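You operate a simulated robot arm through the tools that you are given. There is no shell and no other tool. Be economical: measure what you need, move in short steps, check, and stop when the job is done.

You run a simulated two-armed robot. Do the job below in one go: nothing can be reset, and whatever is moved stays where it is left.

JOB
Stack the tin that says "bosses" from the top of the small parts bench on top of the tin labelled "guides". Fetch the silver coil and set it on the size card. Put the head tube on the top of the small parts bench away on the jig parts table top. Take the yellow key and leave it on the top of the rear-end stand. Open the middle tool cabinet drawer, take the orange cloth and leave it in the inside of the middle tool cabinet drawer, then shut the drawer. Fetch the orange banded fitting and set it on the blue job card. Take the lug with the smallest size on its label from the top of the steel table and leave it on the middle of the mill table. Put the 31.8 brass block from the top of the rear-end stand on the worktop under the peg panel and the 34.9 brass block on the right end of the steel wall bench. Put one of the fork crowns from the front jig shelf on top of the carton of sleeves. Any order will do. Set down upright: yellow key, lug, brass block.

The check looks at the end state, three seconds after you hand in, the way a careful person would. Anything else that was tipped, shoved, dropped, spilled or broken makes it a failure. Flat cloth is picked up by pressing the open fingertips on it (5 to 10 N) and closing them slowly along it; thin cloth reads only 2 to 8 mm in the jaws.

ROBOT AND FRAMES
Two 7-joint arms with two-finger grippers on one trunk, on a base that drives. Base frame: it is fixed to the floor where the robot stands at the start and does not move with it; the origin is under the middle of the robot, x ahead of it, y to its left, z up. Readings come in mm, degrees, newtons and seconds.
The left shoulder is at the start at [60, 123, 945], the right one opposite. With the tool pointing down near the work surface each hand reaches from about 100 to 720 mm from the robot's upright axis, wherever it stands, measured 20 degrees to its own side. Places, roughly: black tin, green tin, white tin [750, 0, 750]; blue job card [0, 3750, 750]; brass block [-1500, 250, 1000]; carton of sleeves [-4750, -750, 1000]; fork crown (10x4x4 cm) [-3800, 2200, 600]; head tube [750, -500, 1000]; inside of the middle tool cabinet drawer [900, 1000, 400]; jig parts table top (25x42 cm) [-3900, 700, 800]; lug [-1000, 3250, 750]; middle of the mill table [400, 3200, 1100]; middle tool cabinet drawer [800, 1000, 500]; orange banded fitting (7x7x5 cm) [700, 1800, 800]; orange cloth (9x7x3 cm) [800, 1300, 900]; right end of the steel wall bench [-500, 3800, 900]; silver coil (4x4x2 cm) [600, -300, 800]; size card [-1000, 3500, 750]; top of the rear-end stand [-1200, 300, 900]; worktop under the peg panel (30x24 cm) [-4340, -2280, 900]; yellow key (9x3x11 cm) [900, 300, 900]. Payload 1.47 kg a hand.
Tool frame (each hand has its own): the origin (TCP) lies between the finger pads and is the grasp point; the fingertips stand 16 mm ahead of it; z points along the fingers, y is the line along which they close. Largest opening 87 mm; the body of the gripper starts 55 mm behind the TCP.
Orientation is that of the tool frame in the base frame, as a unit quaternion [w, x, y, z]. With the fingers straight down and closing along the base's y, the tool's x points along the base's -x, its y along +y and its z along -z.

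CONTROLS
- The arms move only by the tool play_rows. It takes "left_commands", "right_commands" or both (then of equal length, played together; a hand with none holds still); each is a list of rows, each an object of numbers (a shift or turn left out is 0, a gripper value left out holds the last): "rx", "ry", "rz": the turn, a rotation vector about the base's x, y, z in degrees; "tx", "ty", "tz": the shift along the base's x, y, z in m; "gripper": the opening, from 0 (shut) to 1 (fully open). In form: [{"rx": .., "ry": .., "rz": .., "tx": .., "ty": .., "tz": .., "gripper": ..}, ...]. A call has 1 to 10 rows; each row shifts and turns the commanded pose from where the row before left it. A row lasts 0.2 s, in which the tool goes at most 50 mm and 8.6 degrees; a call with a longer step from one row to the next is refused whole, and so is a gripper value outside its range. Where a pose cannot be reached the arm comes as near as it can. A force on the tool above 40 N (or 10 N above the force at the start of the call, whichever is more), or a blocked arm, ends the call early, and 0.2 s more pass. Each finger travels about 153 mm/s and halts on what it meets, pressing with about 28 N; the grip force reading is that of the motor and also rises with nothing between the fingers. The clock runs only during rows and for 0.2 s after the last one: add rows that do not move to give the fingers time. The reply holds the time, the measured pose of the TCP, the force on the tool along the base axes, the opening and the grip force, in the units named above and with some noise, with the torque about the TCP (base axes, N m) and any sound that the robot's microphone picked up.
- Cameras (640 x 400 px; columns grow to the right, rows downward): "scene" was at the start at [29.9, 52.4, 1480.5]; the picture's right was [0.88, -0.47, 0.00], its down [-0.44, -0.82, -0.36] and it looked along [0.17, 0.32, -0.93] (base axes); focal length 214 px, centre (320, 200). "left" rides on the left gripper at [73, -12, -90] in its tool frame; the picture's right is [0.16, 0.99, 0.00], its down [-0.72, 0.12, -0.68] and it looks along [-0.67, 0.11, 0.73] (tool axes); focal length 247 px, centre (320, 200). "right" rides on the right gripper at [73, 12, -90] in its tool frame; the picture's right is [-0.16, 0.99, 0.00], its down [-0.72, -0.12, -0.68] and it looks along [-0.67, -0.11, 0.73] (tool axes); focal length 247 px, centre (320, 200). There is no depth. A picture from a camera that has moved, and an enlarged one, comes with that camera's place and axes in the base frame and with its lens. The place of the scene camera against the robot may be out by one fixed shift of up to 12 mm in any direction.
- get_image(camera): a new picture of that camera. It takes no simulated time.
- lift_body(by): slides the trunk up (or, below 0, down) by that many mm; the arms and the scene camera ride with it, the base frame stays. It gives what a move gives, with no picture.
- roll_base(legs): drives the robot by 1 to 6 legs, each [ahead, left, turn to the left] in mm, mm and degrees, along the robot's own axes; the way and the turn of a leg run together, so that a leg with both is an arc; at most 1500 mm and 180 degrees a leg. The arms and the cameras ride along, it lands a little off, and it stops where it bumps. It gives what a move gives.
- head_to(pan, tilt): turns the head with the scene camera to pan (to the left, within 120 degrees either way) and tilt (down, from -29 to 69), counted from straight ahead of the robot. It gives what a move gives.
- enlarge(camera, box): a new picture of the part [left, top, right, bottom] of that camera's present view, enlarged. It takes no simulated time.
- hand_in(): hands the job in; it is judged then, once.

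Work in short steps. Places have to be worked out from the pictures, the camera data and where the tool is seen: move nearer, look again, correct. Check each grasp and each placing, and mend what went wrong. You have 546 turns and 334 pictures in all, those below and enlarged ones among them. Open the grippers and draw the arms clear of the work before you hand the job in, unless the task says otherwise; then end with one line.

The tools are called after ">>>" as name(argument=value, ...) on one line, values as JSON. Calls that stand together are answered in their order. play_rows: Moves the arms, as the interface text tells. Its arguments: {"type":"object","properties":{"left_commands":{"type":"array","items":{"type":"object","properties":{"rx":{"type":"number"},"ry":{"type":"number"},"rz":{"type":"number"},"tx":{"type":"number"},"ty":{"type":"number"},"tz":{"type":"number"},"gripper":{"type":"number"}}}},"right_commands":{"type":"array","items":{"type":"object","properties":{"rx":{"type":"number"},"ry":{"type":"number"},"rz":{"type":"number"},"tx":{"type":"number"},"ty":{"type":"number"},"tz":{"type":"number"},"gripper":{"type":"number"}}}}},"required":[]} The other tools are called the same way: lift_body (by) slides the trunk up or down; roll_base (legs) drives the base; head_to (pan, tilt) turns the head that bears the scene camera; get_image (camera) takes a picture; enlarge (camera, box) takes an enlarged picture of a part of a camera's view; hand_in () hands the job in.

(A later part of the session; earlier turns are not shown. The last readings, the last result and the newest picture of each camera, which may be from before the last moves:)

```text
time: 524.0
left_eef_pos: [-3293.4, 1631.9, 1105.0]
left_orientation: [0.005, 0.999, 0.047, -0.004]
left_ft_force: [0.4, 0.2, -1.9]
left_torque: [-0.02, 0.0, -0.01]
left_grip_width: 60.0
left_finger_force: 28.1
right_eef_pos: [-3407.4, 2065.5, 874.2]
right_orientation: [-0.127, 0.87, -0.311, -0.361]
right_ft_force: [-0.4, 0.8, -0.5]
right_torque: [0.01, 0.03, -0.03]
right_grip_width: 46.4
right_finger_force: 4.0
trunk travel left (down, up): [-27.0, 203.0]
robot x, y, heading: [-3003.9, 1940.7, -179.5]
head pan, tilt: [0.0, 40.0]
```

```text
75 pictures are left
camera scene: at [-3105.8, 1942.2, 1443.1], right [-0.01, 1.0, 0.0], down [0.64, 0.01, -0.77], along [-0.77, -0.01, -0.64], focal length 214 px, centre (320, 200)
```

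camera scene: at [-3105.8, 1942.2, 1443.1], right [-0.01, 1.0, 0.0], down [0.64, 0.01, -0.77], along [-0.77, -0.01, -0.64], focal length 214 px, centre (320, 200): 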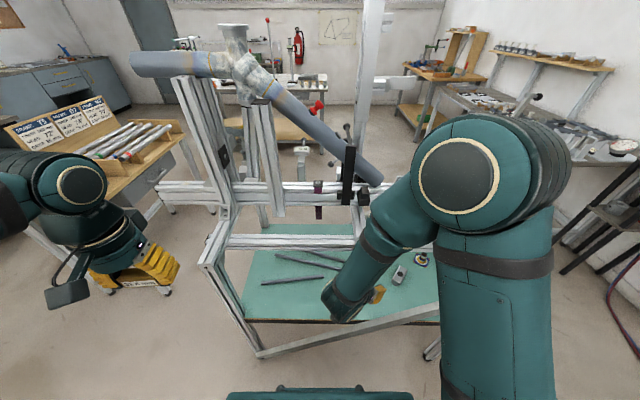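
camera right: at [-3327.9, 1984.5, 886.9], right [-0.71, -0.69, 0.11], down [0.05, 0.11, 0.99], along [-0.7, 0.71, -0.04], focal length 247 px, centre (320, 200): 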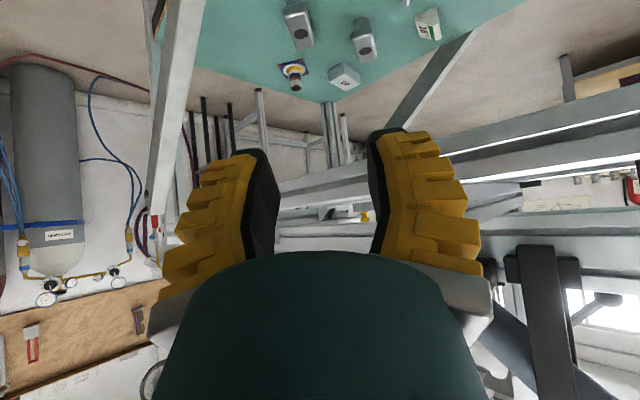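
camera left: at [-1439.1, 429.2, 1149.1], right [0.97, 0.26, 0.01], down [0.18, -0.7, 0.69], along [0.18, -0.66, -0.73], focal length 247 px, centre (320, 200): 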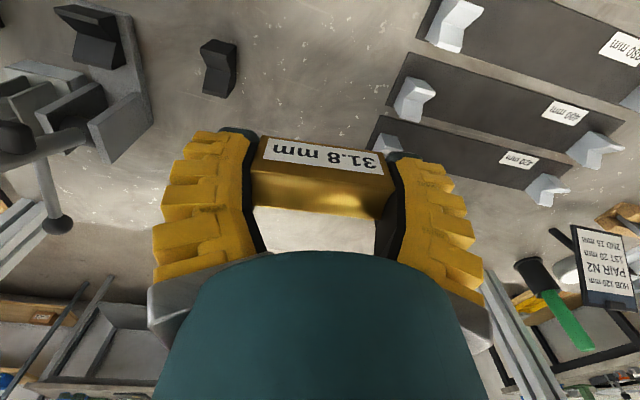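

Two crowns are visible: front one at about (-3571,2231), aligned with my approach azimuth. I move onto the approach line and advance to ~80 mm short of it.

>>> play_rows(right_commands=[{"ty": 0.033, "tz": -0.03, "gripper": 1.0}, {"tz": -0.017}, {"tx": -0.02, "ty": 0.016, "tz": -0.026}, {"tx": -0.02, "ty": 0.016, "tz": -0.026}, {"tx": -0.02, "ty": 0.016, "tz": -0.026}, {"tx": -0.02, "ty": 0.016, "tz": -0.026}, {"tx": -0.02, "ty": 0.016, "tz": -0.026}, {}])

>>> get_image(camera="right")

>>> enlarge(camera="scene", box=[280, 190, 480, 340])

```text
time: 525.8
left_eef_pos: [-3292.1, 1632.5, 1105.3]
left_orientation: [0.004, 0.999, 0.046, -0.004]
left_ft_force: [0.3, 0.2, -2.7]
left_torque: [0.01, -0.03, -0.01]
left_grip_width: 59.9
left_finger_force: 28.2
right_eef_pos: [-3520.0, 2172.7, 693.3]
right_orientation: [-0.128, 0.87, -0.311, -0.361]
right_ft_force: [-0.6, 0.9, -1.2]
right_torque: [-0.02, 0.0, 0.01]
right_grip_width: 87.0
right_finger_force: 0.0
right hand out of reach, approached as far as the arm can: row 1
trunk travel left (down, up): [-27.0, 203.0]
robot x, y, heading: [-3003.8, 1938.1, -179.4]
head pan, tilt: [0.0, 40.0]
```

```text
74 pictures are left
camera right: at [-3440.1, 2091.8, 707.1], right [-0.71, -0.69, 0.11], down [0.05, 0.11, 0.99], along [-0.7, 0.71, -0.04], focal length 247 px, centre (320, 200)
```

right: 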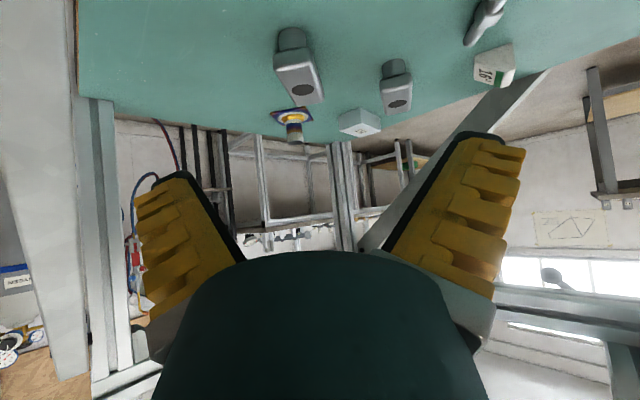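

```text
2.67 times, centred on (380, 265) of scene
camera zoom: at [-3105.3, 1941.3, 1443.2], right [-0.01, 1.0, 0.0], down [0.64, 0.01, -0.77], along [-0.77, -0.01, -0.64], focal length 572 px, centre (160, 27)
```

zoom: 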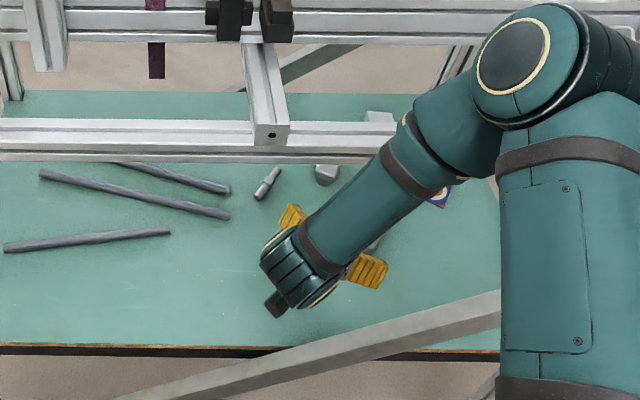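

Refined crown centre (-3550,2211), height 595-635, axis matches. I move in to straddle it with the TCP at z≈625.

>>> play_rows(right_commands=[{"tx": -0.003, "ty": 0.013, "tz": -0.02}, {"tx": -0.012, "ty": 0.012, "tz": -0.022}, {"tx": -0.012, "ty": 0.011, "tz": -0.02}, {}])

>>> get_image(camera="right")

```text
time: 526.8
left_eef_pos: [-3292.5, 1632.8, 1105.0]
left_orientation: [0.005, 0.999, 0.046, -0.004]
left_ft_force: [-0.9, 0.4, -1.8]
left_torque: [0.01, 0.03, 0.01]
left_grip_width: 60.0
left_finger_force: 28.0
right_eef_pos: [-3549.6, 2209.6, 631.8]
right_orientation: [-0.128, 0.87, -0.312, -0.361]
right_ft_force: [0.0, -0.4, -0.4]
right_torque: [0.0, -0.01, 0.01]
right_grip_width: 86.7
right_finger_force: 0.0
trunk travel left (down, up): [-27.0, 203.0]
robot x, y, heading: [-3004.6, 1941.0, -179.0]
head pan, tilt: [0.0, 40.0]
```

```text
72 pictures are left
camera right: at [-3469.6, 2126.5, 643.2], right [-0.71, -0.69, 0.11], down [0.05, 0.11, 0.99], along [-0.7, 0.71, -0.04], focal length 247 px, centre (320, 200)
```

right: 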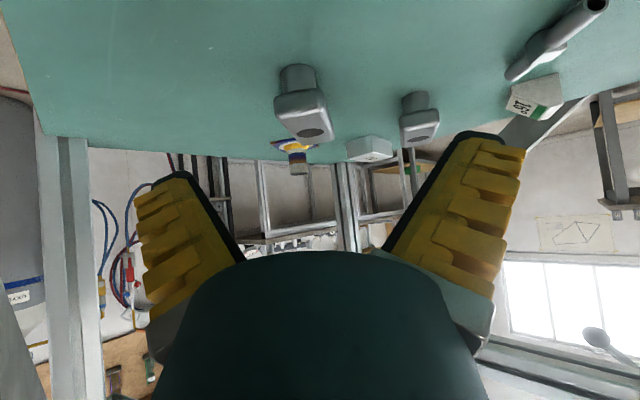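

The two views show the shelf is lower (~520) and the crown farther: centre (-3640,2297,540). I advance to 70 mm short of it and look again.

>>> play_rows(right_commands=[{"tx": -0.018, "ty": 0.019, "tz": -0.011}, {"tx": -0.017, "ty": 0.019, "tz": -0.011}, {"tx": -0.017, "ty": 0.018, "tz": -0.012}, {}])

>>> get_image(camera="right")

```text
time: 527.8
left_eef_pos: [-3293.1, 1633.7, 1104.9]
left_orientation: [0.004, 0.999, 0.047, -0.004]
left_ft_force: [0.0, 0.5, -2.3]
left_torque: [-0.01, -0.02, 0.0]
left_grip_width: 59.8
left_finger_force: 28.5
right_eef_pos: [-3598.5, 2266.5, 597.4]
right_orientation: [-0.128, 0.87, -0.312, -0.361]
right_ft_force: [-0.7, -0.5, -0.3]
right_torque: [0.01, 0.01, -0.02]
right_grip_width: 87.1
right_finger_force: 0.0
trunk travel left (down, up): [-27.0, 203.0]
robot x, y, heading: [-3005.7, 1942.0, -179.1]
head pan, tilt: [0.0, 40.0]
```

```text
71 pictures are left
camera right: at [-3519.1, 2184.5, 611.1], right [-0.71, -0.69, 0.11], down [0.05, 0.11, 0.99], along [-0.7, 0.71, -0.04], focal length 247 px, centre (320, 200)
```

right: 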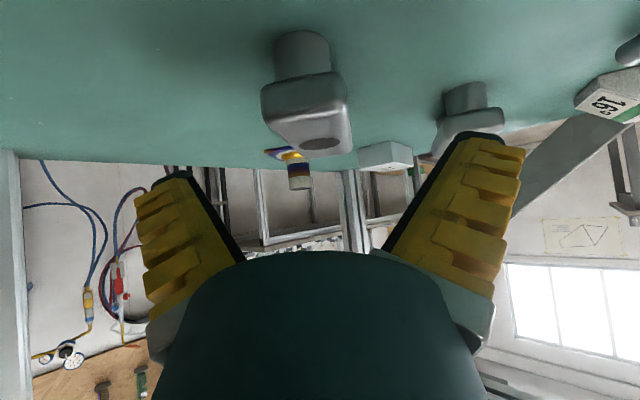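

Now well triangulated: crown centre (-3615,2278,550). I make the last move down onto it and close.

>>> play_rows(right_commands=[{"tx": -0.009, "ty": 0.006, "tz": -0.02}, {"tx": -0.009, "ty": 0.007, "tz": -0.018}, {}])

>>> get_image(camera="right")

```text
time: 528.6
left_eef_pos: [-3292.2, 1633.0, 1105.3]
left_orientation: [0.005, 0.999, 0.045, -0.004]
left_ft_force: [0.2, -0.3, -2.4]
left_torque: [-0.01, 0.06, -0.01]
left_grip_width: 60.0
left_finger_force: 28.5
right_eef_pos: [-3614.7, 2279.9, 563.4]
right_orientation: [-0.128, 0.87, -0.312, -0.361]
right_ft_force: [-0.4, 0.7, -0.3]
right_torque: [-0.05, 0.0, 0.01]
right_grip_width: 86.9
right_finger_force: 0.1
trunk travel left (down, up): [-27.0, 203.0]
robot x, y, heading: [-3004.6, 1939.3, -179.4]
head pan, tilt: [0.0, 40.0]
```

```text
70 pictures are left
camera right: at [-3535.9, 2198.6, 575.0], right [-0.71, -0.69, 0.11], down [0.05, 0.11, 0.99], along [-0.7, 0.71, -0.04], focal length 247 px, centre (320, 200)
```

right: 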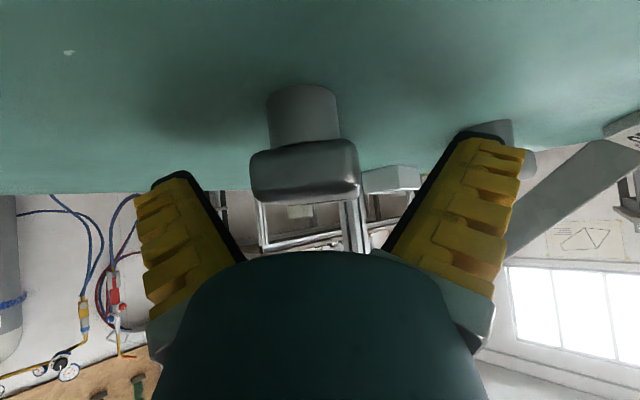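

Better baseline: top hole at (-3629,2288,571), shelf ≈533, so the centre is (-3630,2290). I shift there and close.

>>> play_rows(right_commands=[{"tx": -0.015, "ty": 0.011, "tz": -0.004}, {}, {"gripper": 0.7}, {"gripper": 0.5}, {"gripper": 0.3}, {"gripper": 0.1}, {"gripper": 0.0}, {}])

>>> get_image(camera="right")

```text
time: 530.4
left_eef_pos: [-3292.6, 1631.8, 1104.2]
left_orientation: [0.004, 0.999, 0.047, -0.004]
left_ft_force: [0.4, 0.0, -3.5]
left_torque: [-0.02, 0.04, -0.02]
left_grip_width: 60.2
left_finger_force: 28.2
right_eef_pos: [-3631.3, 2291.0, 557.6]
right_orientation: [-0.128, 0.87, -0.311, -0.361]
right_ft_force: [0.9, -0.7, 4.2]
right_torque: [-0.06, 0.01, 0.08]
right_grip_width: 35.4
right_finger_force: 27.9
trunk travel left (down, up): [-27.0, 203.0]
robot x, y, heading: [-3007.3, 1943.5, -179.3]
head pan, tilt: [0.0, 40.0]
```

```text
69 pictures are left
camera right: at [-3551.2, 2209.0, 570.5], right [-0.71, -0.69, 0.11], down [0.05, 0.11, 0.99], along [-0.7, 0.71, -0.04], focal length 247 px, centre (320, 200)
```

right: 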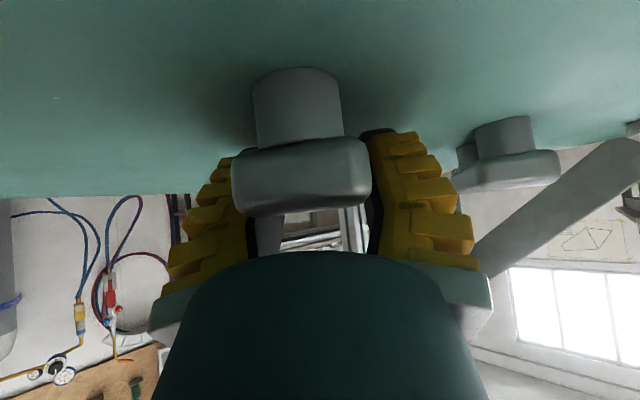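

Gripped at 35 mm. I lift and withdraw along the same path.

>>> play_rows(right_commands=[{"tz": 0.015}, {"tz": 0.02}, {"tx": 0.012, "ty": -0.01, "tz": 0.025}, {"tx": 0.02, "ty": -0.016, "tz": 0.024}, {"tx": 0.02, "ty": -0.018, "tz": 0.02}, {}])

>>> get_image(camera="right")

```text
time: 531.8
left_eef_pos: [-3293.1, 1633.0, 1106.1]
left_orientation: [0.004, 0.999, 0.046, -0.004]
left_ft_force: [0.1, -0.1, -2.5]
left_torque: [-0.01, 0.03, 0.0]
left_grip_width: 60.0
left_finger_force: 28.1
right_eef_pos: [-3580.9, 2248.3, 660.7]
right_orientation: [-0.127, 0.87, -0.311, -0.361]
right_ft_force: [-0.3, 0.8, -1.9]
right_torque: [0.0, 0.02, 0.0]
right_grip_width: 35.1
right_finger_force: 28.2
trunk travel left (down, up): [-27.0, 203.0]
robot x, y, heading: [-3005.5, 1940.7, -179.2]
head pan, tilt: [0.0, 40.0]
```

```text
68 pictures are left
camera right: at [-3501.5, 2165.4, 672.3], right [-0.71, -0.69, 0.11], down [0.05, 0.11, 0.99], along [-0.7, 0.71, -0.04], focal length 247 px, centre (320, 200)
```

right: 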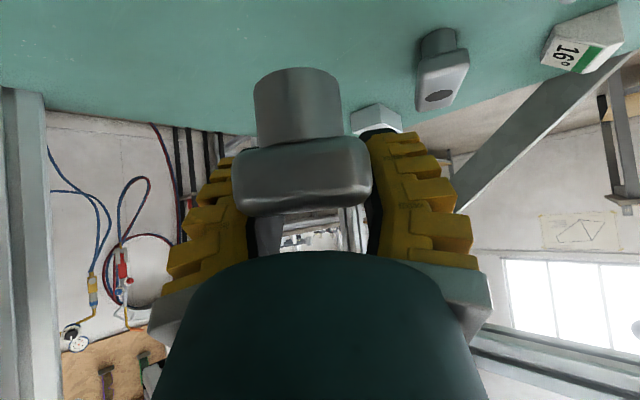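

Held and level. I continue out of the jig.

>>> play_rows(right_commands=[{"tx": 0.027, "ty": -0.023, "tz": 0.026}, {"tx": 0.027, "ty": -0.023, "tz": 0.026}, {"tx": 0.027, "ty": -0.023, "tz": 0.026}, {"tx": 0.027, "ty": -0.023, "tz": 0.026}, {"tx": 0.027, "ty": -0.023, "tz": 0.026}, {"tx": 0.027, "ty": -0.023, "tz": 0.03}, {}])

>>> get_image(camera="scene")

```text
time: 533.4
left_eef_pos: [-3293.1, 1634.4, 1103.5]
left_orientation: [0.004, 0.999, 0.046, -0.004]
left_ft_force: [-0.1, -0.5, -2.2]
left_torque: [-0.03, 0.01, 0.01]
left_grip_width: 60.0
left_finger_force: 27.9
right_eef_pos: [-3418.1, 2111.8, 819.5]
right_orientation: [-0.129, 0.87, -0.312, -0.36]
right_ft_force: [0.4, 1.1, -1.3]
right_torque: [-0.01, 0.0, -0.01]
right_grip_width: 35.0
right_finger_force: 27.8
trunk travel left (down, up): [-27.0, 203.0]
robot x, y, heading: [-3003.5, 1937.3, -179.1]
head pan, tilt: [0.0, 40.0]
```

```text
67 pictures are left
camera scene: at [-3105.9, 1942.3, 1443.1], right [-0.01, 1.0, 0.0], down [0.64, 0.01, -0.77], along [-0.77, -0.01, -0.64], focal length 214 px, centre (320, 200)
```

scene: 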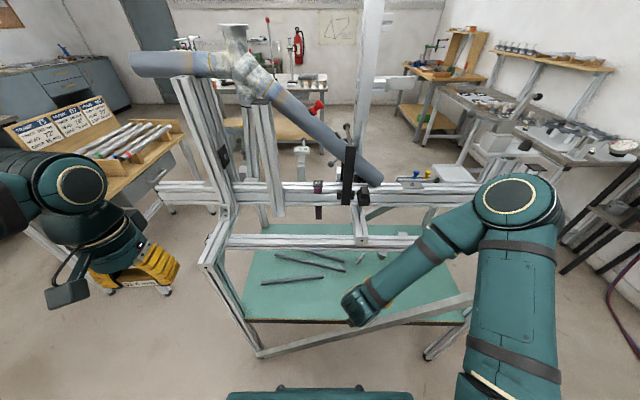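

Withdrawn with the crown. I raise the trunk and drive: left out of the aisle to y≈80, then ahead to x≈-4500.

>>> lift_body(by=170)

>>> roll_base(legs=[[0, 1400, -0.5], [0, 450, 0]])

>>> head_to(pan=20, tilt=25)

>>> get_image(camera="scene")

```text
time: 535.4
left_eef_pos: [-3293.3, 1632.7, 1274.6]
left_orientation: [0.005, 0.999, 0.046, -0.004]
left_ft_force: [0.6, -1.1, -1.9]
left_torque: [-0.01, 0.0, 0.02]
left_grip_width: 59.9
left_finger_force: 28.4
right_eef_pos: [-3420.6, 2112.4, 988.8]
right_orientation: [-0.129, 0.869, -0.312, -0.361]
right_ft_force: [0.1, 0.3, -1.4]
right_torque: [0.02, 0.02, 0.02]
right_grip_width: 35.2
right_finger_force: 28.3
trunk travel left (down, up): [-197.0, 33.0]
robot x, y, heading: [-3004.7, 1939.8, -179.1]
head pan, tilt: [0.0, 40.0]
```

```text
time: 551.7
left_eef_pos: [-3287.8, -184.6, 1275.5]
left_orientation: [0.004, 0.999, 0.035, -0.005]
left_ft_force: [0.4, 0.7, -3.1]
left_torque: [-0.01, 0.05, -0.01]
left_grip_width: 59.8
left_finger_force: 28.2
right_eef_pos: [-3403.3, 294.7, 990.4]
right_orientation: [-0.133, 0.866, -0.321, -0.358]
right_ft_force: [0.5, 0.5, -1.5]
right_torque: [0.04, 0.03, 0.02]
right_grip_width: 34.5
right_finger_force: 28.1
trunk travel left (down, up): [-197.0, 33.0]
robot x, y, heading: [-2993.4, 114.1, 179.7]
head pan, tilt: [0.0, 40.0]
```

```text
time: 552.5
left_eef_pos: [-3286.6, -184.8, 1275.5]
left_orientation: [0.005, 0.999, 0.035, -0.005]
left_ft_force: [0.3, -0.5, -1.5]
left_torque: [-0.02, 0.0, -0.03]
left_grip_width: 60.0
left_finger_force: 28.4
right_eef_pos: [-3403.0, 295.7, 991.1]
right_orientation: [-0.133, 0.866, -0.322, -0.359]
right_ft_force: [0.3, -0.5, -2.3]
right_torque: [0.02, 0.03, -0.04]
right_grip_width: 34.7
right_finger_force: 28.1
trunk travel left (down, up): [-197.0, 33.0]
robot x, y, heading: [-2993.9, 118.4, 179.6]
head pan, tilt: [20.0, 25.0]
```

```text
66 pictures are left
camera scene: at [-3095.2, 87.8, 1636.4], right [-0.33, 0.94, 0.0], down [0.4, 0.14, -0.91], along [-0.85, -0.3, -0.42], focal length 214 px, centre (320, 200)
```

scene: 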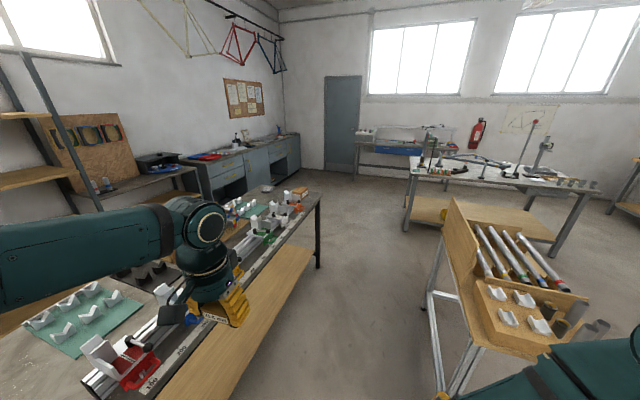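

The carton is the brown box at the far end of the long table. I drive along the aisle, then turn to face it.

>>> roll_base(legs=[[1500, 0, 0], [130, 0, 0], [0, 0, 90]])

>>> head_to(pan=-10, tilt=40)

>>> get_image(camera="scene")

```text
time: 564.6
left_eef_pos: [-4310.6, -186.4, 1275.2]
left_orientation: [0.006, 0.676, 0.737, 0.0]
left_ft_force: [-0.5, -0.8, -3.6]
left_torque: [-0.02, 0.02, 0.02]
left_grip_width: 60.0
left_finger_force: 28.2
right_eef_pos: [-4788.3, -310.3, 990.2]
right_orientation: [0.162, 0.836, 0.392, -0.347]
right_ft_force: [-0.8, -0.4, -1.2]
right_torque: [0.0, 0.03, 0.02]
right_grip_width: 35.0
right_finger_force: 28.2
trunk travel left (down, up): [-197.0, 33.0]
robot x, y, heading: [-4615.7, 108.7, -89.4]
head pan, tilt: [20.0, 25.0]
```

```text
time: 565.5
left_eef_pos: [-4310.6, -185.7, 1275.7]
left_orientation: [0.006, 0.676, 0.737, 0.001]
left_ft_force: [-0.1, 0.5, -2.7]
left_torque: [0.0, 0.03, -0.03]
left_grip_width: 60.2
left_finger_force: 28.2
right_eef_pos: [-4788.8, -309.8, 989.8]
right_orientation: [0.163, 0.836, 0.393, -0.346]
right_ft_force: [-0.2, 0.4, -2.3]
right_torque: [0.03, 0.0, -0.03]
right_grip_width: 35.1
right_finger_force: 28.2
trunk travel left (down, up): [-197.0, 33.0]
robot x, y, heading: [-4616.5, 103.4, -89.3]
head pan, tilt: [-10.0, 40.0]
```

```text
65 pictures are left
camera scene: at [-4636.0, 12.6, 1613.2], right [-0.99, 0.16, 0.0], down [0.1, 0.63, -0.77], along [-0.12, -0.76, -0.64], focal length 214 px, centre (320, 200)
```

scene: 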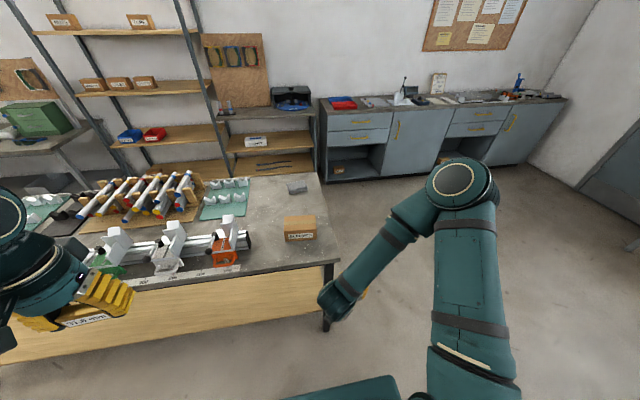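

I zoom on the carton.

>>> enlarge(camera="scene", box=[240, 170, 380, 270])

>>> get_image(camera="right")

```text
4.00 times, centred on (310, 220) of scene
camera zoom: at [-4636.0, 12.6, 1613.2], right [-0.99, 0.16, 0.0], down [0.1, 0.63, -0.77], along [-0.12, -0.76, -0.64], focal length 858 px, centre (360, 120)
```

zoom: 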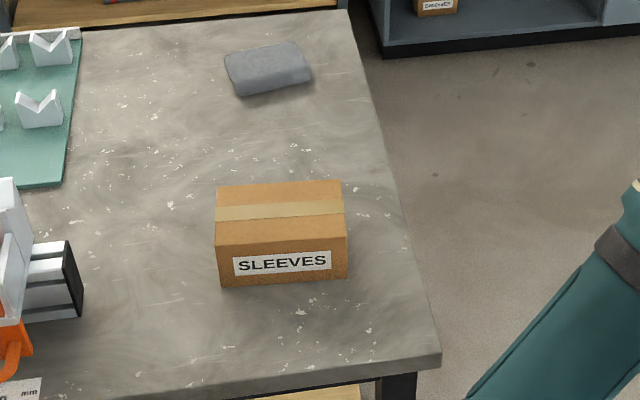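

```text
63 pictures are left
camera right: at [-4708.0, -230.0, 1002.6], right [0.69, -0.72, 0.11], down [-0.11, 0.05, 0.99], along [-0.72, -0.7, -0.04], focal length 247 px, centre (320, 200)
```

right: 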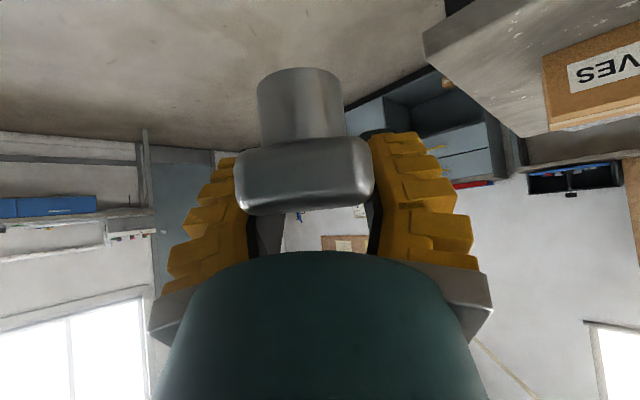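

Carton top: x -4718..-4583, y -682..-588, z 948; centre (-4650,-635). I raise the right hand, drive 235 mm closer, and go above it.

>>> play_rows(right_commands=[{"tz": 0.035}, {"tz": 0.035}, {"tz": 0.02}, {}])

>>> roll_base(legs=[[235, 0, 0]])

>>> play_rows(right_commands=[{"tx": 0.035, "ty": -0.02}, {"tx": 0.035, "ty": -0.022}, {"tx": 0.035, "ty": -0.022}, {"tx": 0.033, "ty": -0.022}, {}])

>>> get_image(camera="right")

>>> get_image(camera="scene")

```text
time: 566.5
left_eef_pos: [-4310.0, -187.5, 1274.1]
left_orientation: [0.007, 0.676, 0.737, 0.0]
left_ft_force: [0.1, 0.3, -3.0]
left_torque: [0.05, 0.0, 0.02]
left_grip_width: 60.0
left_finger_force: 28.0
right_eef_pos: [-4786.3, -319.7, 1078.4]
right_orientation: [0.163, 0.836, 0.393, -0.346]
right_ft_force: [0.4, 0.0, -2.0]
right_torque: [0.02, -0.01, 0.02]
right_grip_width: 34.7
right_finger_force: 27.4
right hand out of reach, approached as far as the arm can: row 1, 2
trunk travel left (down, up): [-197.0, 33.0]
robot x, y, heading: [-4614.3, 103.9, -89.4]
head pan, tilt: [-10.0, 40.0]
```

```text
time: 568.3
left_eef_pos: [-4309.3, -424.5, 1274.9]
left_orientation: [0.006, 0.676, 0.737, 0.001]
left_ft_force: [0.1, -0.4, -2.7]
left_torque: [0.0, -0.01, 0.01]
left_grip_width: 59.7
left_finger_force: 28.3
right_eef_pos: [-4785.9, -555.1, 1079.4]
right_orientation: [0.161, 0.837, 0.392, -0.346]
right_ft_force: [0.5, 0.8, -2.4]
right_torque: [0.01, 0.01, 0.0]
right_grip_width: 34.5
right_finger_force: 28.0
trunk travel left (down, up): [-197.0, 33.0]
robot x, y, heading: [-4612.1, -131.3, -89.7]
head pan, tilt: [-10.0, 40.0]
```

```text
time: 569.5
left_eef_pos: [-4310.5, -422.2, 1275.4]
left_orientation: [0.006, 0.676, 0.737, 0.0]
left_ft_force: [-0.9, 0.8, -3.3]
left_torque: [-0.03, -0.01, 0.01]
left_grip_width: 60.0
left_finger_force: 28.1
right_eef_pos: [-4650.3, -636.8, 1077.9]
right_orientation: [0.162, 0.837, 0.391, -0.345]
right_ft_force: [0.7, 0.9, -2.5]
right_torque: [0.01, 0.06, 0.0]
right_grip_width: 35.0
right_finger_force: 27.8
trunk travel left (down, up): [-197.0, 33.0]
robot x, y, heading: [-4614.1, -130.5, -89.6]
head pan, tilt: [-10.0, 40.0]
```

```text
62 pictures are left
camera right: at [-4568.5, -556.5, 1090.3], right [0.69, -0.72, 0.11], down [-0.11, 0.05, 0.99], along [-0.72, -0.69, -0.04], focal length 247 px, centre (320, 200)
```

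right: 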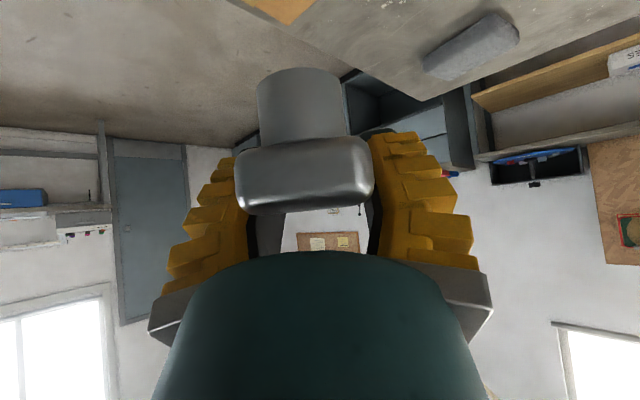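

```text
61 pictures are left
camera scene: at [-4635.5, -221.4, 1613.2], right [-0.99, 0.17, 0.0], down [0.11, 0.63, -0.77], along [-0.13, -0.76, -0.64], focal length 214 px, centre (320, 200)
```

scene: 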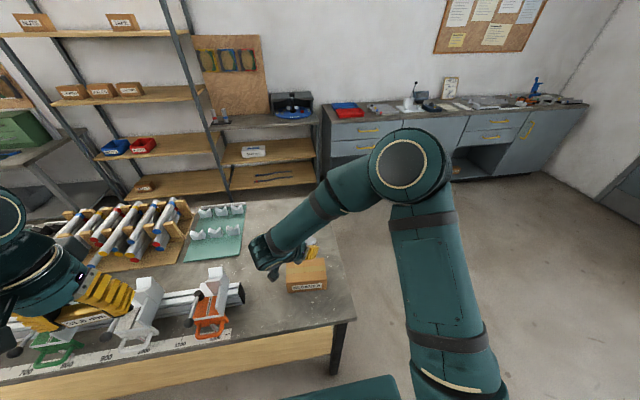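

Position agrees. I lower: first to ~1003, then in small steps to contact.

>>> play_rows(right_commands=[{"tz": -0.04}, {"tz": -0.025}, {"tz": -0.006}, {"tz": -0.005}, {"tz": -0.004}, {"tz": -0.004}, {}])

>>> enlarge(camera="scene", box=[240, 220, 370, 310])

```text
time: 571.1
left_eef_pos: [-4310.4, -422.5, 1275.6]
left_orientation: [0.006, 0.676, 0.737, 0.0]
left_ft_force: [-0.5, 0.0, -2.3]
left_torque: [0.01, -0.02, 0.02]
left_grip_width: 60.2
left_finger_force: 28.3
right_eef_pos: [-4648.8, -638.4, 993.8]
right_orientation: [0.162, 0.837, 0.391, -0.347]
right_ft_force: [0.4, 0.0, -1.2]
right_torque: [-0.02, 0.02, -0.03]
right_grip_width: 34.8
right_finger_force: 28.0
trunk travel left (down, up): [-197.0, 33.0]
robot x, y, heading: [-4613.3, -131.1, -89.6]
head pan, tilt: [-10.0, 40.0]
```

```text
4.44 times, centred on (305, 265) of scene
camera zoom: at [-4634.3, -221.7, 1613.2], right [-0.99, 0.17, 0.0], down [0.11, 0.63, -0.77], along [-0.13, -0.76, -0.64], focal length 953 px, centre (387, -89)
```

zoom: 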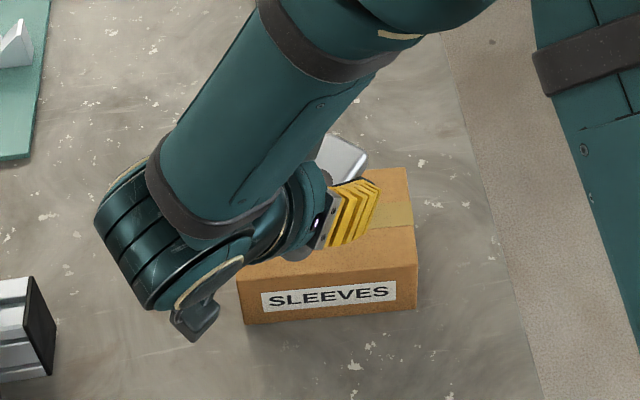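

Continue lowering in small steps.

>>> play_rows(right_commands=[{"tz": -0.004}, {"tz": -0.004}, {"tz": -0.003}, {"tz": -0.003}, {"tz": -0.003}, {}])

```text
time: 572.5
left_eef_pos: [-4309.9, -421.9, 1274.5]
left_orientation: [0.006, 0.676, 0.737, 0.0]
left_ft_force: [1.1, -0.1, -2.7]
left_torque: [0.0, 0.02, -0.01]
left_grip_width: 59.9
left_finger_force: 28.4
right_eef_pos: [-4648.7, -639.5, 977.5]
right_orientation: [0.163, 0.837, 0.392, -0.346]
right_ft_force: [0.9, 0.1, -1.8]
right_torque: [0.03, -0.04, 0.0]
right_grip_width: 34.8
right_finger_force: 28.0
trunk travel left (down, up): [-197.0, 33.0]
robot x, y, heading: [-4613.8, -132.4, -89.4]
head pan, tilt: [-10.0, 40.0]
```

>>> play_rows(right_commands=[{"tz": -0.003}, {"tz": -0.003}, {"tz": -0.003}, {"tz": -0.003}, {"tz": -0.003}, {}])

>>> get_image(camera="right")

```text
time: 573.9
left_eef_pos: [-4308.9, -423.0, 1275.3]
left_orientation: [0.006, 0.676, 0.737, 0.0]
left_ft_force: [0.4, 0.0, -2.6]
left_torque: [-0.02, 0.01, 0.01]
left_grip_width: 60.0
left_finger_force: 27.8
right_eef_pos: [-4648.7, -638.6, 962.4]
right_orientation: [0.163, 0.837, 0.391, -0.347]
right_ft_force: [0.3, -1.0, -2.5]
right_torque: [-0.01, 0.03, 0.01]
right_grip_width: 34.6
right_finger_force: 28.2
trunk travel left (down, up): [-197.0, 33.0]
robot x, y, heading: [-4615.2, -129.0, -89.5]
head pan, tilt: [-10.0, 40.0]
```

```text
59 pictures are left
camera right: at [-4567.3, -558.4, 974.6], right [0.69, -0.72, 0.11], down [-0.11, 0.05, 0.99], along [-0.72, -0.69, -0.04], focal length 247 px, centre (320, 200)
```

right: 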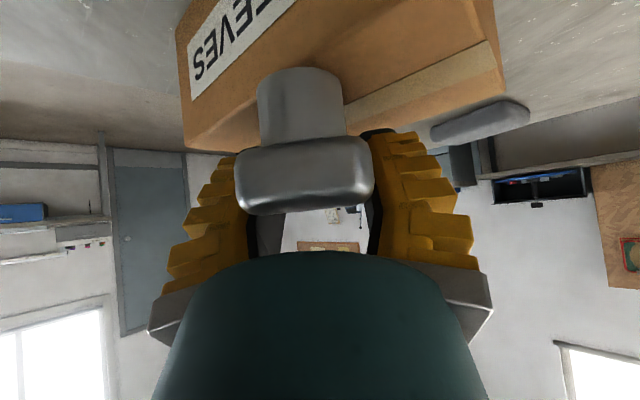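

Carton top appears at z≈932. A few more mm to contact.

>>> play_rows(right_commands=[{"tz": -0.003}, {"tz": -0.003}, {"tz": -0.002}, {"tz": -0.002}, {"tz": -0.002}, {}])

```text
time: 575.3
left_eef_pos: [-4309.6, -422.0, 1275.4]
left_orientation: [0.006, 0.676, 0.737, 0.0]
left_ft_force: [0.5, 0.3, -2.9]
left_torque: [-0.03, -0.04, -0.02]
left_grip_width: 59.9
left_finger_force: 28.0
right_eef_pos: [-4647.5, -639.4, 952.0]
right_orientation: [0.163, 0.837, 0.39, -0.347]
right_ft_force: [-4.0, -5.0, 21.4]
right_torque: [-0.12, 0.13, 0.01]
right_grip_width: 34.8
right_finger_force: 28.1
trunk travel left (down, up): [-197.0, 33.0]
robot x, y, heading: [-4616.7, -128.6, -89.5]
head pan, tilt: [-10.0, 40.0]
```

Contact. I ease up 1 mm, open, and withdraw back along the tool axis.

>>> play_rows(right_commands=[{"tz": 0.001}, {"gripper": 0.5}, {"gripper": 0.7}, {"gripper": 0.9}, {}, {"tx": 0.012, "ty": 0.014, "tz": 0.02}, {"tx": 0.018, "ty": 0.022, "tz": 0.03}, {"tx": 0.018, "ty": 0.022, "tz": 0.03}, {}])

>>> enlarge(camera="scene", box=[240, 220, 370, 310])

>>> get_image(camera="right")

```text
time: 577.3
left_eef_pos: [-4309.5, -423.0, 1274.5]
left_orientation: [0.006, 0.676, 0.737, 0.0]
left_ft_force: [-0.8, 0.0, -3.4]
left_torque: [-0.01, 0.02, 0.01]
left_grip_width: 59.8
left_finger_force: 27.7
right_eef_pos: [-4601.9, -583.0, 1032.0]
right_orientation: [0.161, 0.838, 0.391, -0.346]
right_ft_force: [-0.6, 0.4, -0.1]
right_torque: [0.02, -0.01, 0.02]
right_grip_width: 80.3
right_finger_force: 1.2
trunk travel left (down, up): [-197.0, 33.0]
robot x, y, heading: [-4612.4, -132.0, -89.7]
head pan, tilt: [-10.0, 40.0]
```

```text
4.44 times, centred on (305, 265) of scene
camera zoom: at [-4634.6, -222.6, 1613.1], right [-0.99, 0.17, 0.0], down [0.11, 0.63, -0.77], along [-0.13, -0.75, -0.64], focal length 953 px, centre (387, -89)
```

zoom: 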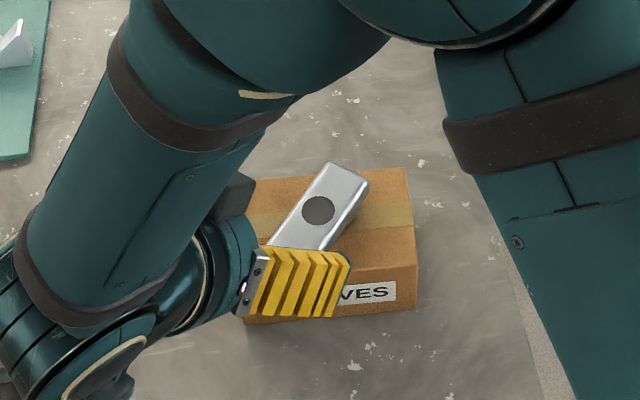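

```text
57 pictures are left
camera right: at [-4519.9, -502.1, 1043.1], right [0.69, -0.72, 0.11], down [-0.11, 0.05, 0.99], along [-0.72, -0.69, -0.04], focal length 247 px, centre (320, 200)
```

right: 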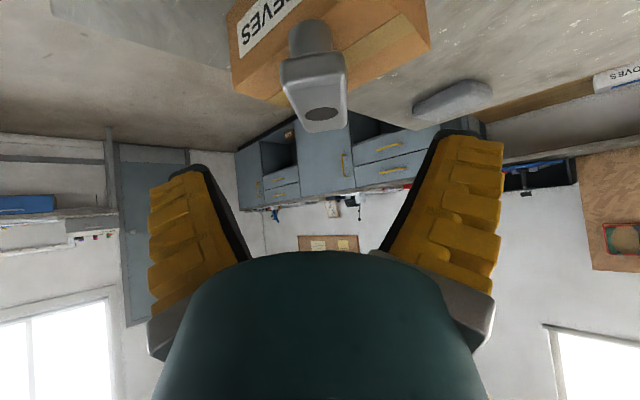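

The crown stands on the carton. I pull the right hand up and back carefully.

>>> play_rows(right_commands=[{"tx": 0.012, "ty": 0.015, "tz": 0.035}, {"tx": 0.01, "ty": 0.015, "tz": 0.035}, {"ty": 0.02, "tz": 0.04}, {"ty": 0.03, "tz": 0.03}, {"ty": 0.04}, {"ty": 0.04}, {"ty": 0.03}, {}])

>>> roll_base(legs=[[-100, 0, 0], [0, -680, 0], [1450, 0, 0]])

>>> head_to(pan=30, tilt=25)

>>> get_image(camera="scene")

```text
time: 579.1
left_eef_pos: [-4308.6, -421.2, 1275.3]
left_orientation: [0.006, 0.676, 0.737, 0.0]
left_ft_force: [-0.2, -0.6, -2.7]
left_torque: [0.0, -0.01, 0.0]
left_grip_width: 59.7
left_finger_force: 28.0
right_eef_pos: [-4581.4, -389.4, 1172.1]
right_orientation: [0.163, 0.837, 0.391, -0.347]
right_ft_force: [0.0, -0.4, 0.2]
right_torque: [-0.02, -0.01, -0.03]
right_grip_width: 80.4
right_finger_force: 1.3
trunk travel left (down, up): [-197.0, 33.0]
robot x, y, heading: [-4613.4, -128.7, -89.6]
head pan, tilt: [-10.0, 40.0]
```

```text
time: 593.0
left_eef_pos: [-4975.4, -1783.1, 1274.5]
left_orientation: [0.006, 0.682, 0.731, 0.0]
left_ft_force: [0.4, 0.2, -3.6]
left_torque: [0.01, 0.01, -0.01]
left_grip_width: 59.8
left_finger_force: 28.1
right_eef_pos: [-5247.0, -1747.0, 1171.5]
right_orientation: [0.16, 0.839, 0.386, -0.347]
right_ft_force: [-0.2, 0.3, 0.0]
right_torque: [0.02, 0.0, 0.01]
right_grip_width: 80.4
right_finger_force: 1.6
trunk travel left (down, up): [-197.0, 33.0]
robot x, y, heading: [-5274.6, -1490.0, -90.2]
head pan, tilt: [-10.0, 40.0]
```

```text
time: 594.1
left_eef_pos: [-4976.3, -1784.4, 1275.0]
left_orientation: [0.006, 0.681, 0.732, 0.001]
left_ft_force: [-0.2, 0.0, -2.9]
left_torque: [-0.01, 0.03, -0.01]
left_grip_width: 59.9
left_finger_force: 27.9
right_eef_pos: [-5249.0, -1748.8, 1172.3]
right_orientation: [0.158, 0.841, 0.384, -0.347]
right_ft_force: [-0.7, 0.1, -0.1]
right_torque: [0.04, -0.01, 0.02]
right_grip_width: 80.6
right_finger_force: 1.5
trunk travel left (down, up): [-197.0, 33.0]
robot x, y, heading: [-5278.2, -1486.2, -90.4]
head pan, tilt: [30.0, 25.0]
```

```text
56 pictures are left
camera scene: at [-5264.6, -1584.0, 1629.2], right [-0.98, -0.21, 0.0], down [-0.1, 0.48, -0.87], along [0.18, -0.85, -0.49], focal length 214 px, centre (320, 200)
```

scene: 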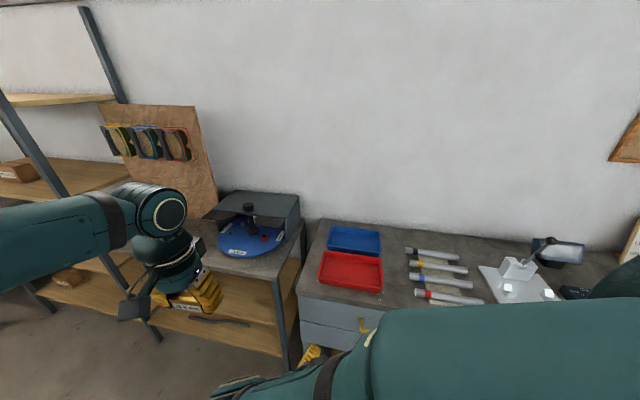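

I strafe left toward the peg-panel worktop.

>>> roll_base(legs=[[0, 780, 0.3]])

>>> head_to(pan=0, tilt=40)

>>> get_image(camera="scene")

```text
time: 601.2
left_eef_pos: [-4213.1, -1787.4, 1275.8]
left_orientation: [0.005, 0.681, 0.732, 0.0]
left_ft_force: [-0.4, 0.5, -3.4]
left_torque: [0.0, -0.03, 0.0]
left_grip_width: 60.0
left_finger_force: 28.7
right_eef_pos: [-4485.7, -1751.9, 1172.0]
right_orientation: [0.158, 0.84, 0.384, -0.349]
right_ft_force: [-0.7, 0.2, -0.5]
right_torque: [-0.02, 0.0, -0.04]
right_grip_width: 80.5
right_finger_force: 1.7
trunk travel left (down, up): [-197.0, 33.0]
robot x, y, heading: [-4514.5, -1492.9, -90.2]
head pan, tilt: [30.0, 25.0]
```

```text
time: 602.1
left_eef_pos: [-4213.3, -1786.0, 1274.7]
left_orientation: [0.006, 0.681, 0.732, -0.001]
left_ft_force: [-0.3, -0.2, -3.5]
left_torque: [0.0, 0.02, 0.05]
left_grip_width: 59.9
left_finger_force: 27.6
right_eef_pos: [-4485.2, -1753.0, 1172.0]
right_orientation: [0.159, 0.84, 0.384, -0.348]
right_ft_force: [0.1, -0.1, -0.1]
right_torque: [0.02, 0.0, 0.04]
right_grip_width: 80.4
right_finger_force: 1.3
trunk travel left (down, up): [-197.0, 33.0]
robot x, y, heading: [-4516.5, -1491.6, -90.2]
head pan, tilt: [0.0, 40.0]
```

```text
55 pictures are left
camera scene: at [-4520.6, -1584.4, 1613.2], right [-1.0, 0.0, 0.0], down [0.0, 0.64, -0.77], along [0.0, -0.77, -0.64], focal length 214 px, centre (320, 200)
```

scene: 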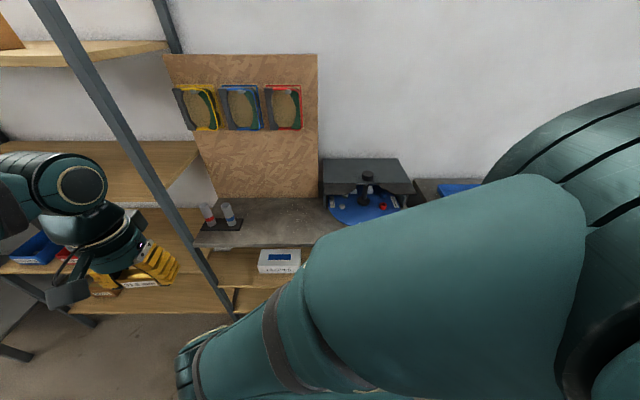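

The right arm blocks the view; I extend it to the right.

>>> play_rows(right_commands=[{"tx": -0.04, "ty": -0.02}, {"tx": -0.04, "ty": -0.02}, {"tx": -0.04, "ty": -0.02}, {"tx": -0.04, "ty": -0.02}, {"tx": -0.04, "ty": -0.02}, {"tx": -0.04, "ty": -0.02}, {"tx": -0.03, "ty": -0.02}, {}])

>>> get_image(camera="scene")

```text
time: 603.9
left_eef_pos: [-4211.7, -1787.4, 1274.5]
left_orientation: [0.006, 0.681, 0.733, 0.0]
left_ft_force: [-0.4, 0.4, -2.7]
left_torque: [-0.04, 0.01, 0.0]
left_grip_width: 59.7
left_finger_force: 28.0
right_eef_pos: [-4739.7, -1907.2, 1182.8]
right_orientation: [0.158, 0.841, 0.384, -0.347]
right_ft_force: [-1.2, 0.3, 0.5]
right_torque: [-0.03, -0.02, 0.0]
right_grip_width: 80.4
right_finger_force: 1.5
right hand out of reach, approached as far as the arm can: row 3, 4
trunk travel left (down, up): [-197.0, 33.0]
robot x, y, heading: [-4509.1, -1493.8, -90.3]
head pan, tilt: [0.0, 40.0]
```

```text
54 pictures are left
camera scene: at [-4520.0, -1584.2, 1613.2], right [-1.0, 0.01, 0.0], down [0.0, 0.64, -0.77], along [0.0, -0.77, -0.64], focal length 214 px, centre (320, 200)
```

scene: 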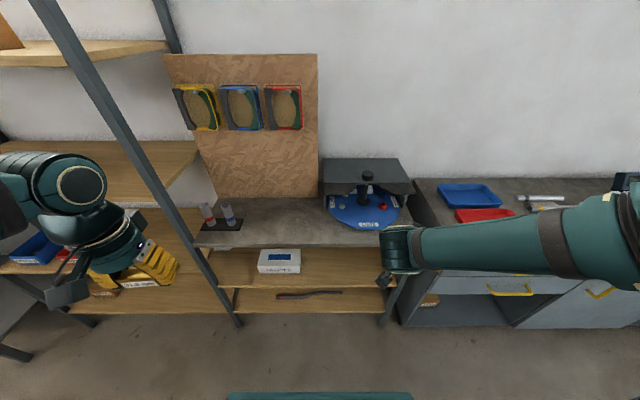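

Worktop z≈845; free spot at about (-4350,-2282). I pull the right hand back, drive 280 mm closer and bring the block over it.

>>> play_rows(right_commands=[{"ty": 0.04}, {"ty": 0.04}, {"ty": 0.04}, {"ty": 0.03}, {}])

>>> roll_base(legs=[[280, 0, 0]])

>>> play_rows(left_commands=[{"tx": -0.028, "ty": -0.03, "tz": -0.015}, {"tx": -0.028, "ty": -0.035, "tz": -0.015}, {"tx": -0.028, "ty": -0.035, "tz": -0.015}, {"tx": -0.028, "ty": -0.035, "tz": -0.015}, {"tx": -0.027, "ty": -0.03, "tz": -0.02}, {"ty": -0.03, "tz": -0.03}, {"ty": -0.02, "tz": -0.04}, {"tz": -0.04}, {}])

>>> get_image(camera="left")

>>> get_image(camera="scene")

```text
time: 605.1
left_eef_pos: [-4210.7, -1788.7, 1275.0]
left_orientation: [0.006, 0.681, 0.732, 0.0]
left_ft_force: [0.9, 0.2, -2.4]
left_torque: [0.01, -0.01, -0.03]
left_grip_width: 60.0
left_finger_force: 27.8
right_eef_pos: [-4720.9, -1844.2, 1248.1]
right_orientation: [0.156, 0.842, 0.384, -0.347]
right_ft_force: [0.0, -0.9, -1.3]
right_torque: [0.05, 0.02, -0.02]
right_grip_width: 80.4
right_finger_force: 1.3
right hand out of reach, approached as far as the arm can: row 1, 2, 3, 4
trunk travel left (down, up): [-197.0, 33.0]
robot x, y, heading: [-4513.2, -1491.4, -90.1]
head pan, tilt: [0.0, 40.0]
```

```text
time: 607.1
left_eef_pos: [-4214.8, -2074.1, 1274.4]
left_orientation: [0.006, 0.682, 0.732, 0.0]
left_ft_force: [-0.3, 0.2, -3.5]
left_torque: [-0.02, -0.01, 0.04]
left_grip_width: 60.3
left_finger_force: 28.0
right_eef_pos: [-4724.7, -2129.9, 1247.7]
right_orientation: [0.156, 0.842, 0.382, -0.348]
right_ft_force: [1.1, 0.7, 0.1]
right_torque: [0.02, -0.01, 0.02]
right_grip_width: 80.5
right_finger_force: 1.4
trunk travel left (down, up): [-197.0, 33.0]
robot x, y, heading: [-4518.7, -1772.6, -90.5]
head pan, tilt: [0.0, 40.0]
```

```text
time: 609.1
left_eef_pos: [-4355.3, -2288.5, 1081.0]
left_orientation: [0.007, 0.682, 0.731, 0.0]
left_ft_force: [-0.3, 0.2, -2.7]
left_torque: [-0.03, 0.01, 0.01]
left_grip_width: 60.2
left_finger_force: 28.1
right_eef_pos: [-4724.6, -2128.8, 1246.2]
right_orientation: [0.156, 0.842, 0.381, -0.348]
right_ft_force: [-0.5, 0.2, 1.7]
right_torque: [0.01, 0.01, 0.0]
right_grip_width: 80.3
right_finger_force: 1.1
trunk travel left (down, up): [-197.0, 33.0]
robot x, y, heading: [-4514.0, -1776.5, -90.6]
head pan, tilt: [0.0, 40.0]
```

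```text
53 pictures are left
camera left: at [-4373.1, -2216.3, 1169.4], right [0.97, 0.23, 0.01], down [0.16, -0.71, 0.69], along [0.16, -0.67, -0.73], focal length 247 px, centre (320, 200)
```

left: 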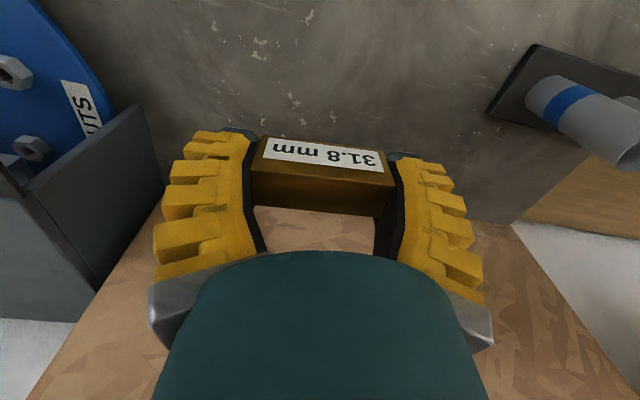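

```text
52 pictures are left
camera scene: at [-4522.9, -1869.4, 1613.2], right [-1.0, 0.01, 0.0], down [0.01, 0.64, -0.77], along [-0.01, -0.77, -0.64], focal length 214 px, centre (320, 200)
```

scene: 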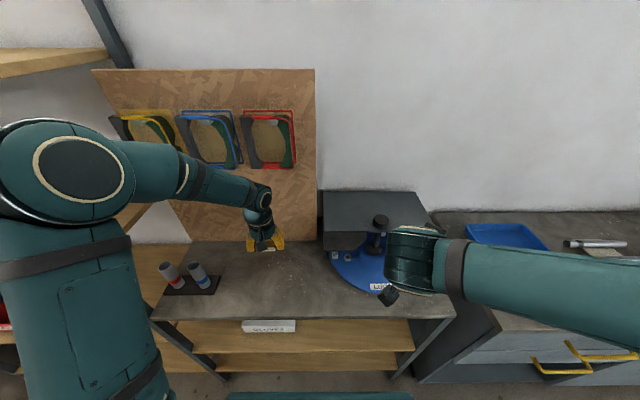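

The spot below is free. I lower the block.

>>> play_rows(left_commands=[{"tz": -0.045}, {"tz": -0.045}, {"tz": -0.04}, {"tz": -0.03}, {}])

>>> enlarge(camera="scene", box=[190, 200, 350, 330])

```text
time: 610.3
left_eef_pos: [-4354.0, -2287.3, 922.9]
left_orientation: [0.005, 0.682, 0.731, 0.0]
left_ft_force: [0.1, -0.7, -3.3]
left_torque: [-0.06, -0.01, 0.0]
left_grip_width: 59.9
left_finger_force: 27.9
right_eef_pos: [-4723.5, -2128.5, 1247.6]
right_orientation: [0.156, 0.842, 0.382, -0.348]
right_ft_force: [0.5, 0.0, 0.3]
right_torque: [0.02, -0.01, 0.0]
right_grip_width: 80.4
right_finger_force: 1.3
trunk travel left (down, up): [-197.0, 33.0]
robot x, y, heading: [-4518.7, -1777.9, -90.3]
head pan, tilt: [0.0, 40.0]
```

```text
3.08 times, centred on (270, 265) of scene
camera zoom: at [-4522.8, -1869.6, 1613.2], right [-1.0, 0.01, 0.0], down [0.01, 0.64, -0.77], along [-0.01, -0.77, -0.64], focal length 660 px, centre (474, 0)
```

zoom: 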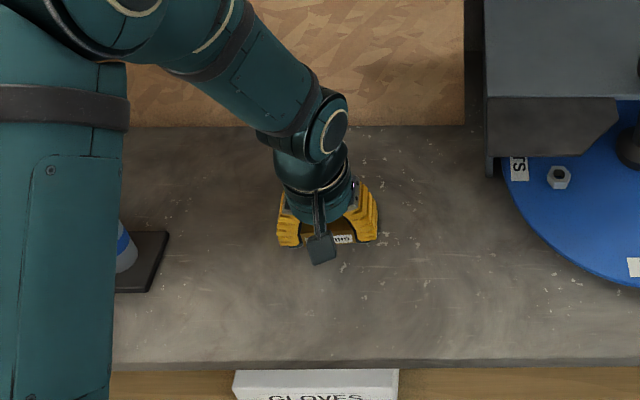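

>>> play_rows(left_commands=[{"tz": -0.02}, {"tz": -0.01}, {"tz": -0.005}, {"tz": -0.004}, {"tz": -0.004}, {"tz": -0.004}, {}])

```text
time: 610.7
left_eef_pos: [-4356.0, -2290.3, 914.1]
left_orientation: [0.009, 0.683, 0.73, -0.004]
left_ft_force: [0.6, 11.3, 33.0]
left_torque: [0.46, 1.24, -0.37]
left_grip_width: 60.8
left_finger_force: 27.7
right_eef_pos: [-4723.7, -2127.6, 1247.4]
right_orientation: [0.157, 0.842, 0.382, -0.348]
right_ft_force: [-0.3, -0.9, -0.3]
right_torque: [0.0, -0.01, 0.0]
right_grip_width: 80.2
right_finger_force: 1.5
trunk travel left (down, up): [-197.0, 33.0]
robot x, y, heading: [-4516.9, -1775.4, -90.6]
head pan, tilt: [0.0, 40.0]
stopped in row 2 (left hand): the force on the tool passed its limit at 81 N (the readings are from after the stop); the commanded pose is now the measured one
```

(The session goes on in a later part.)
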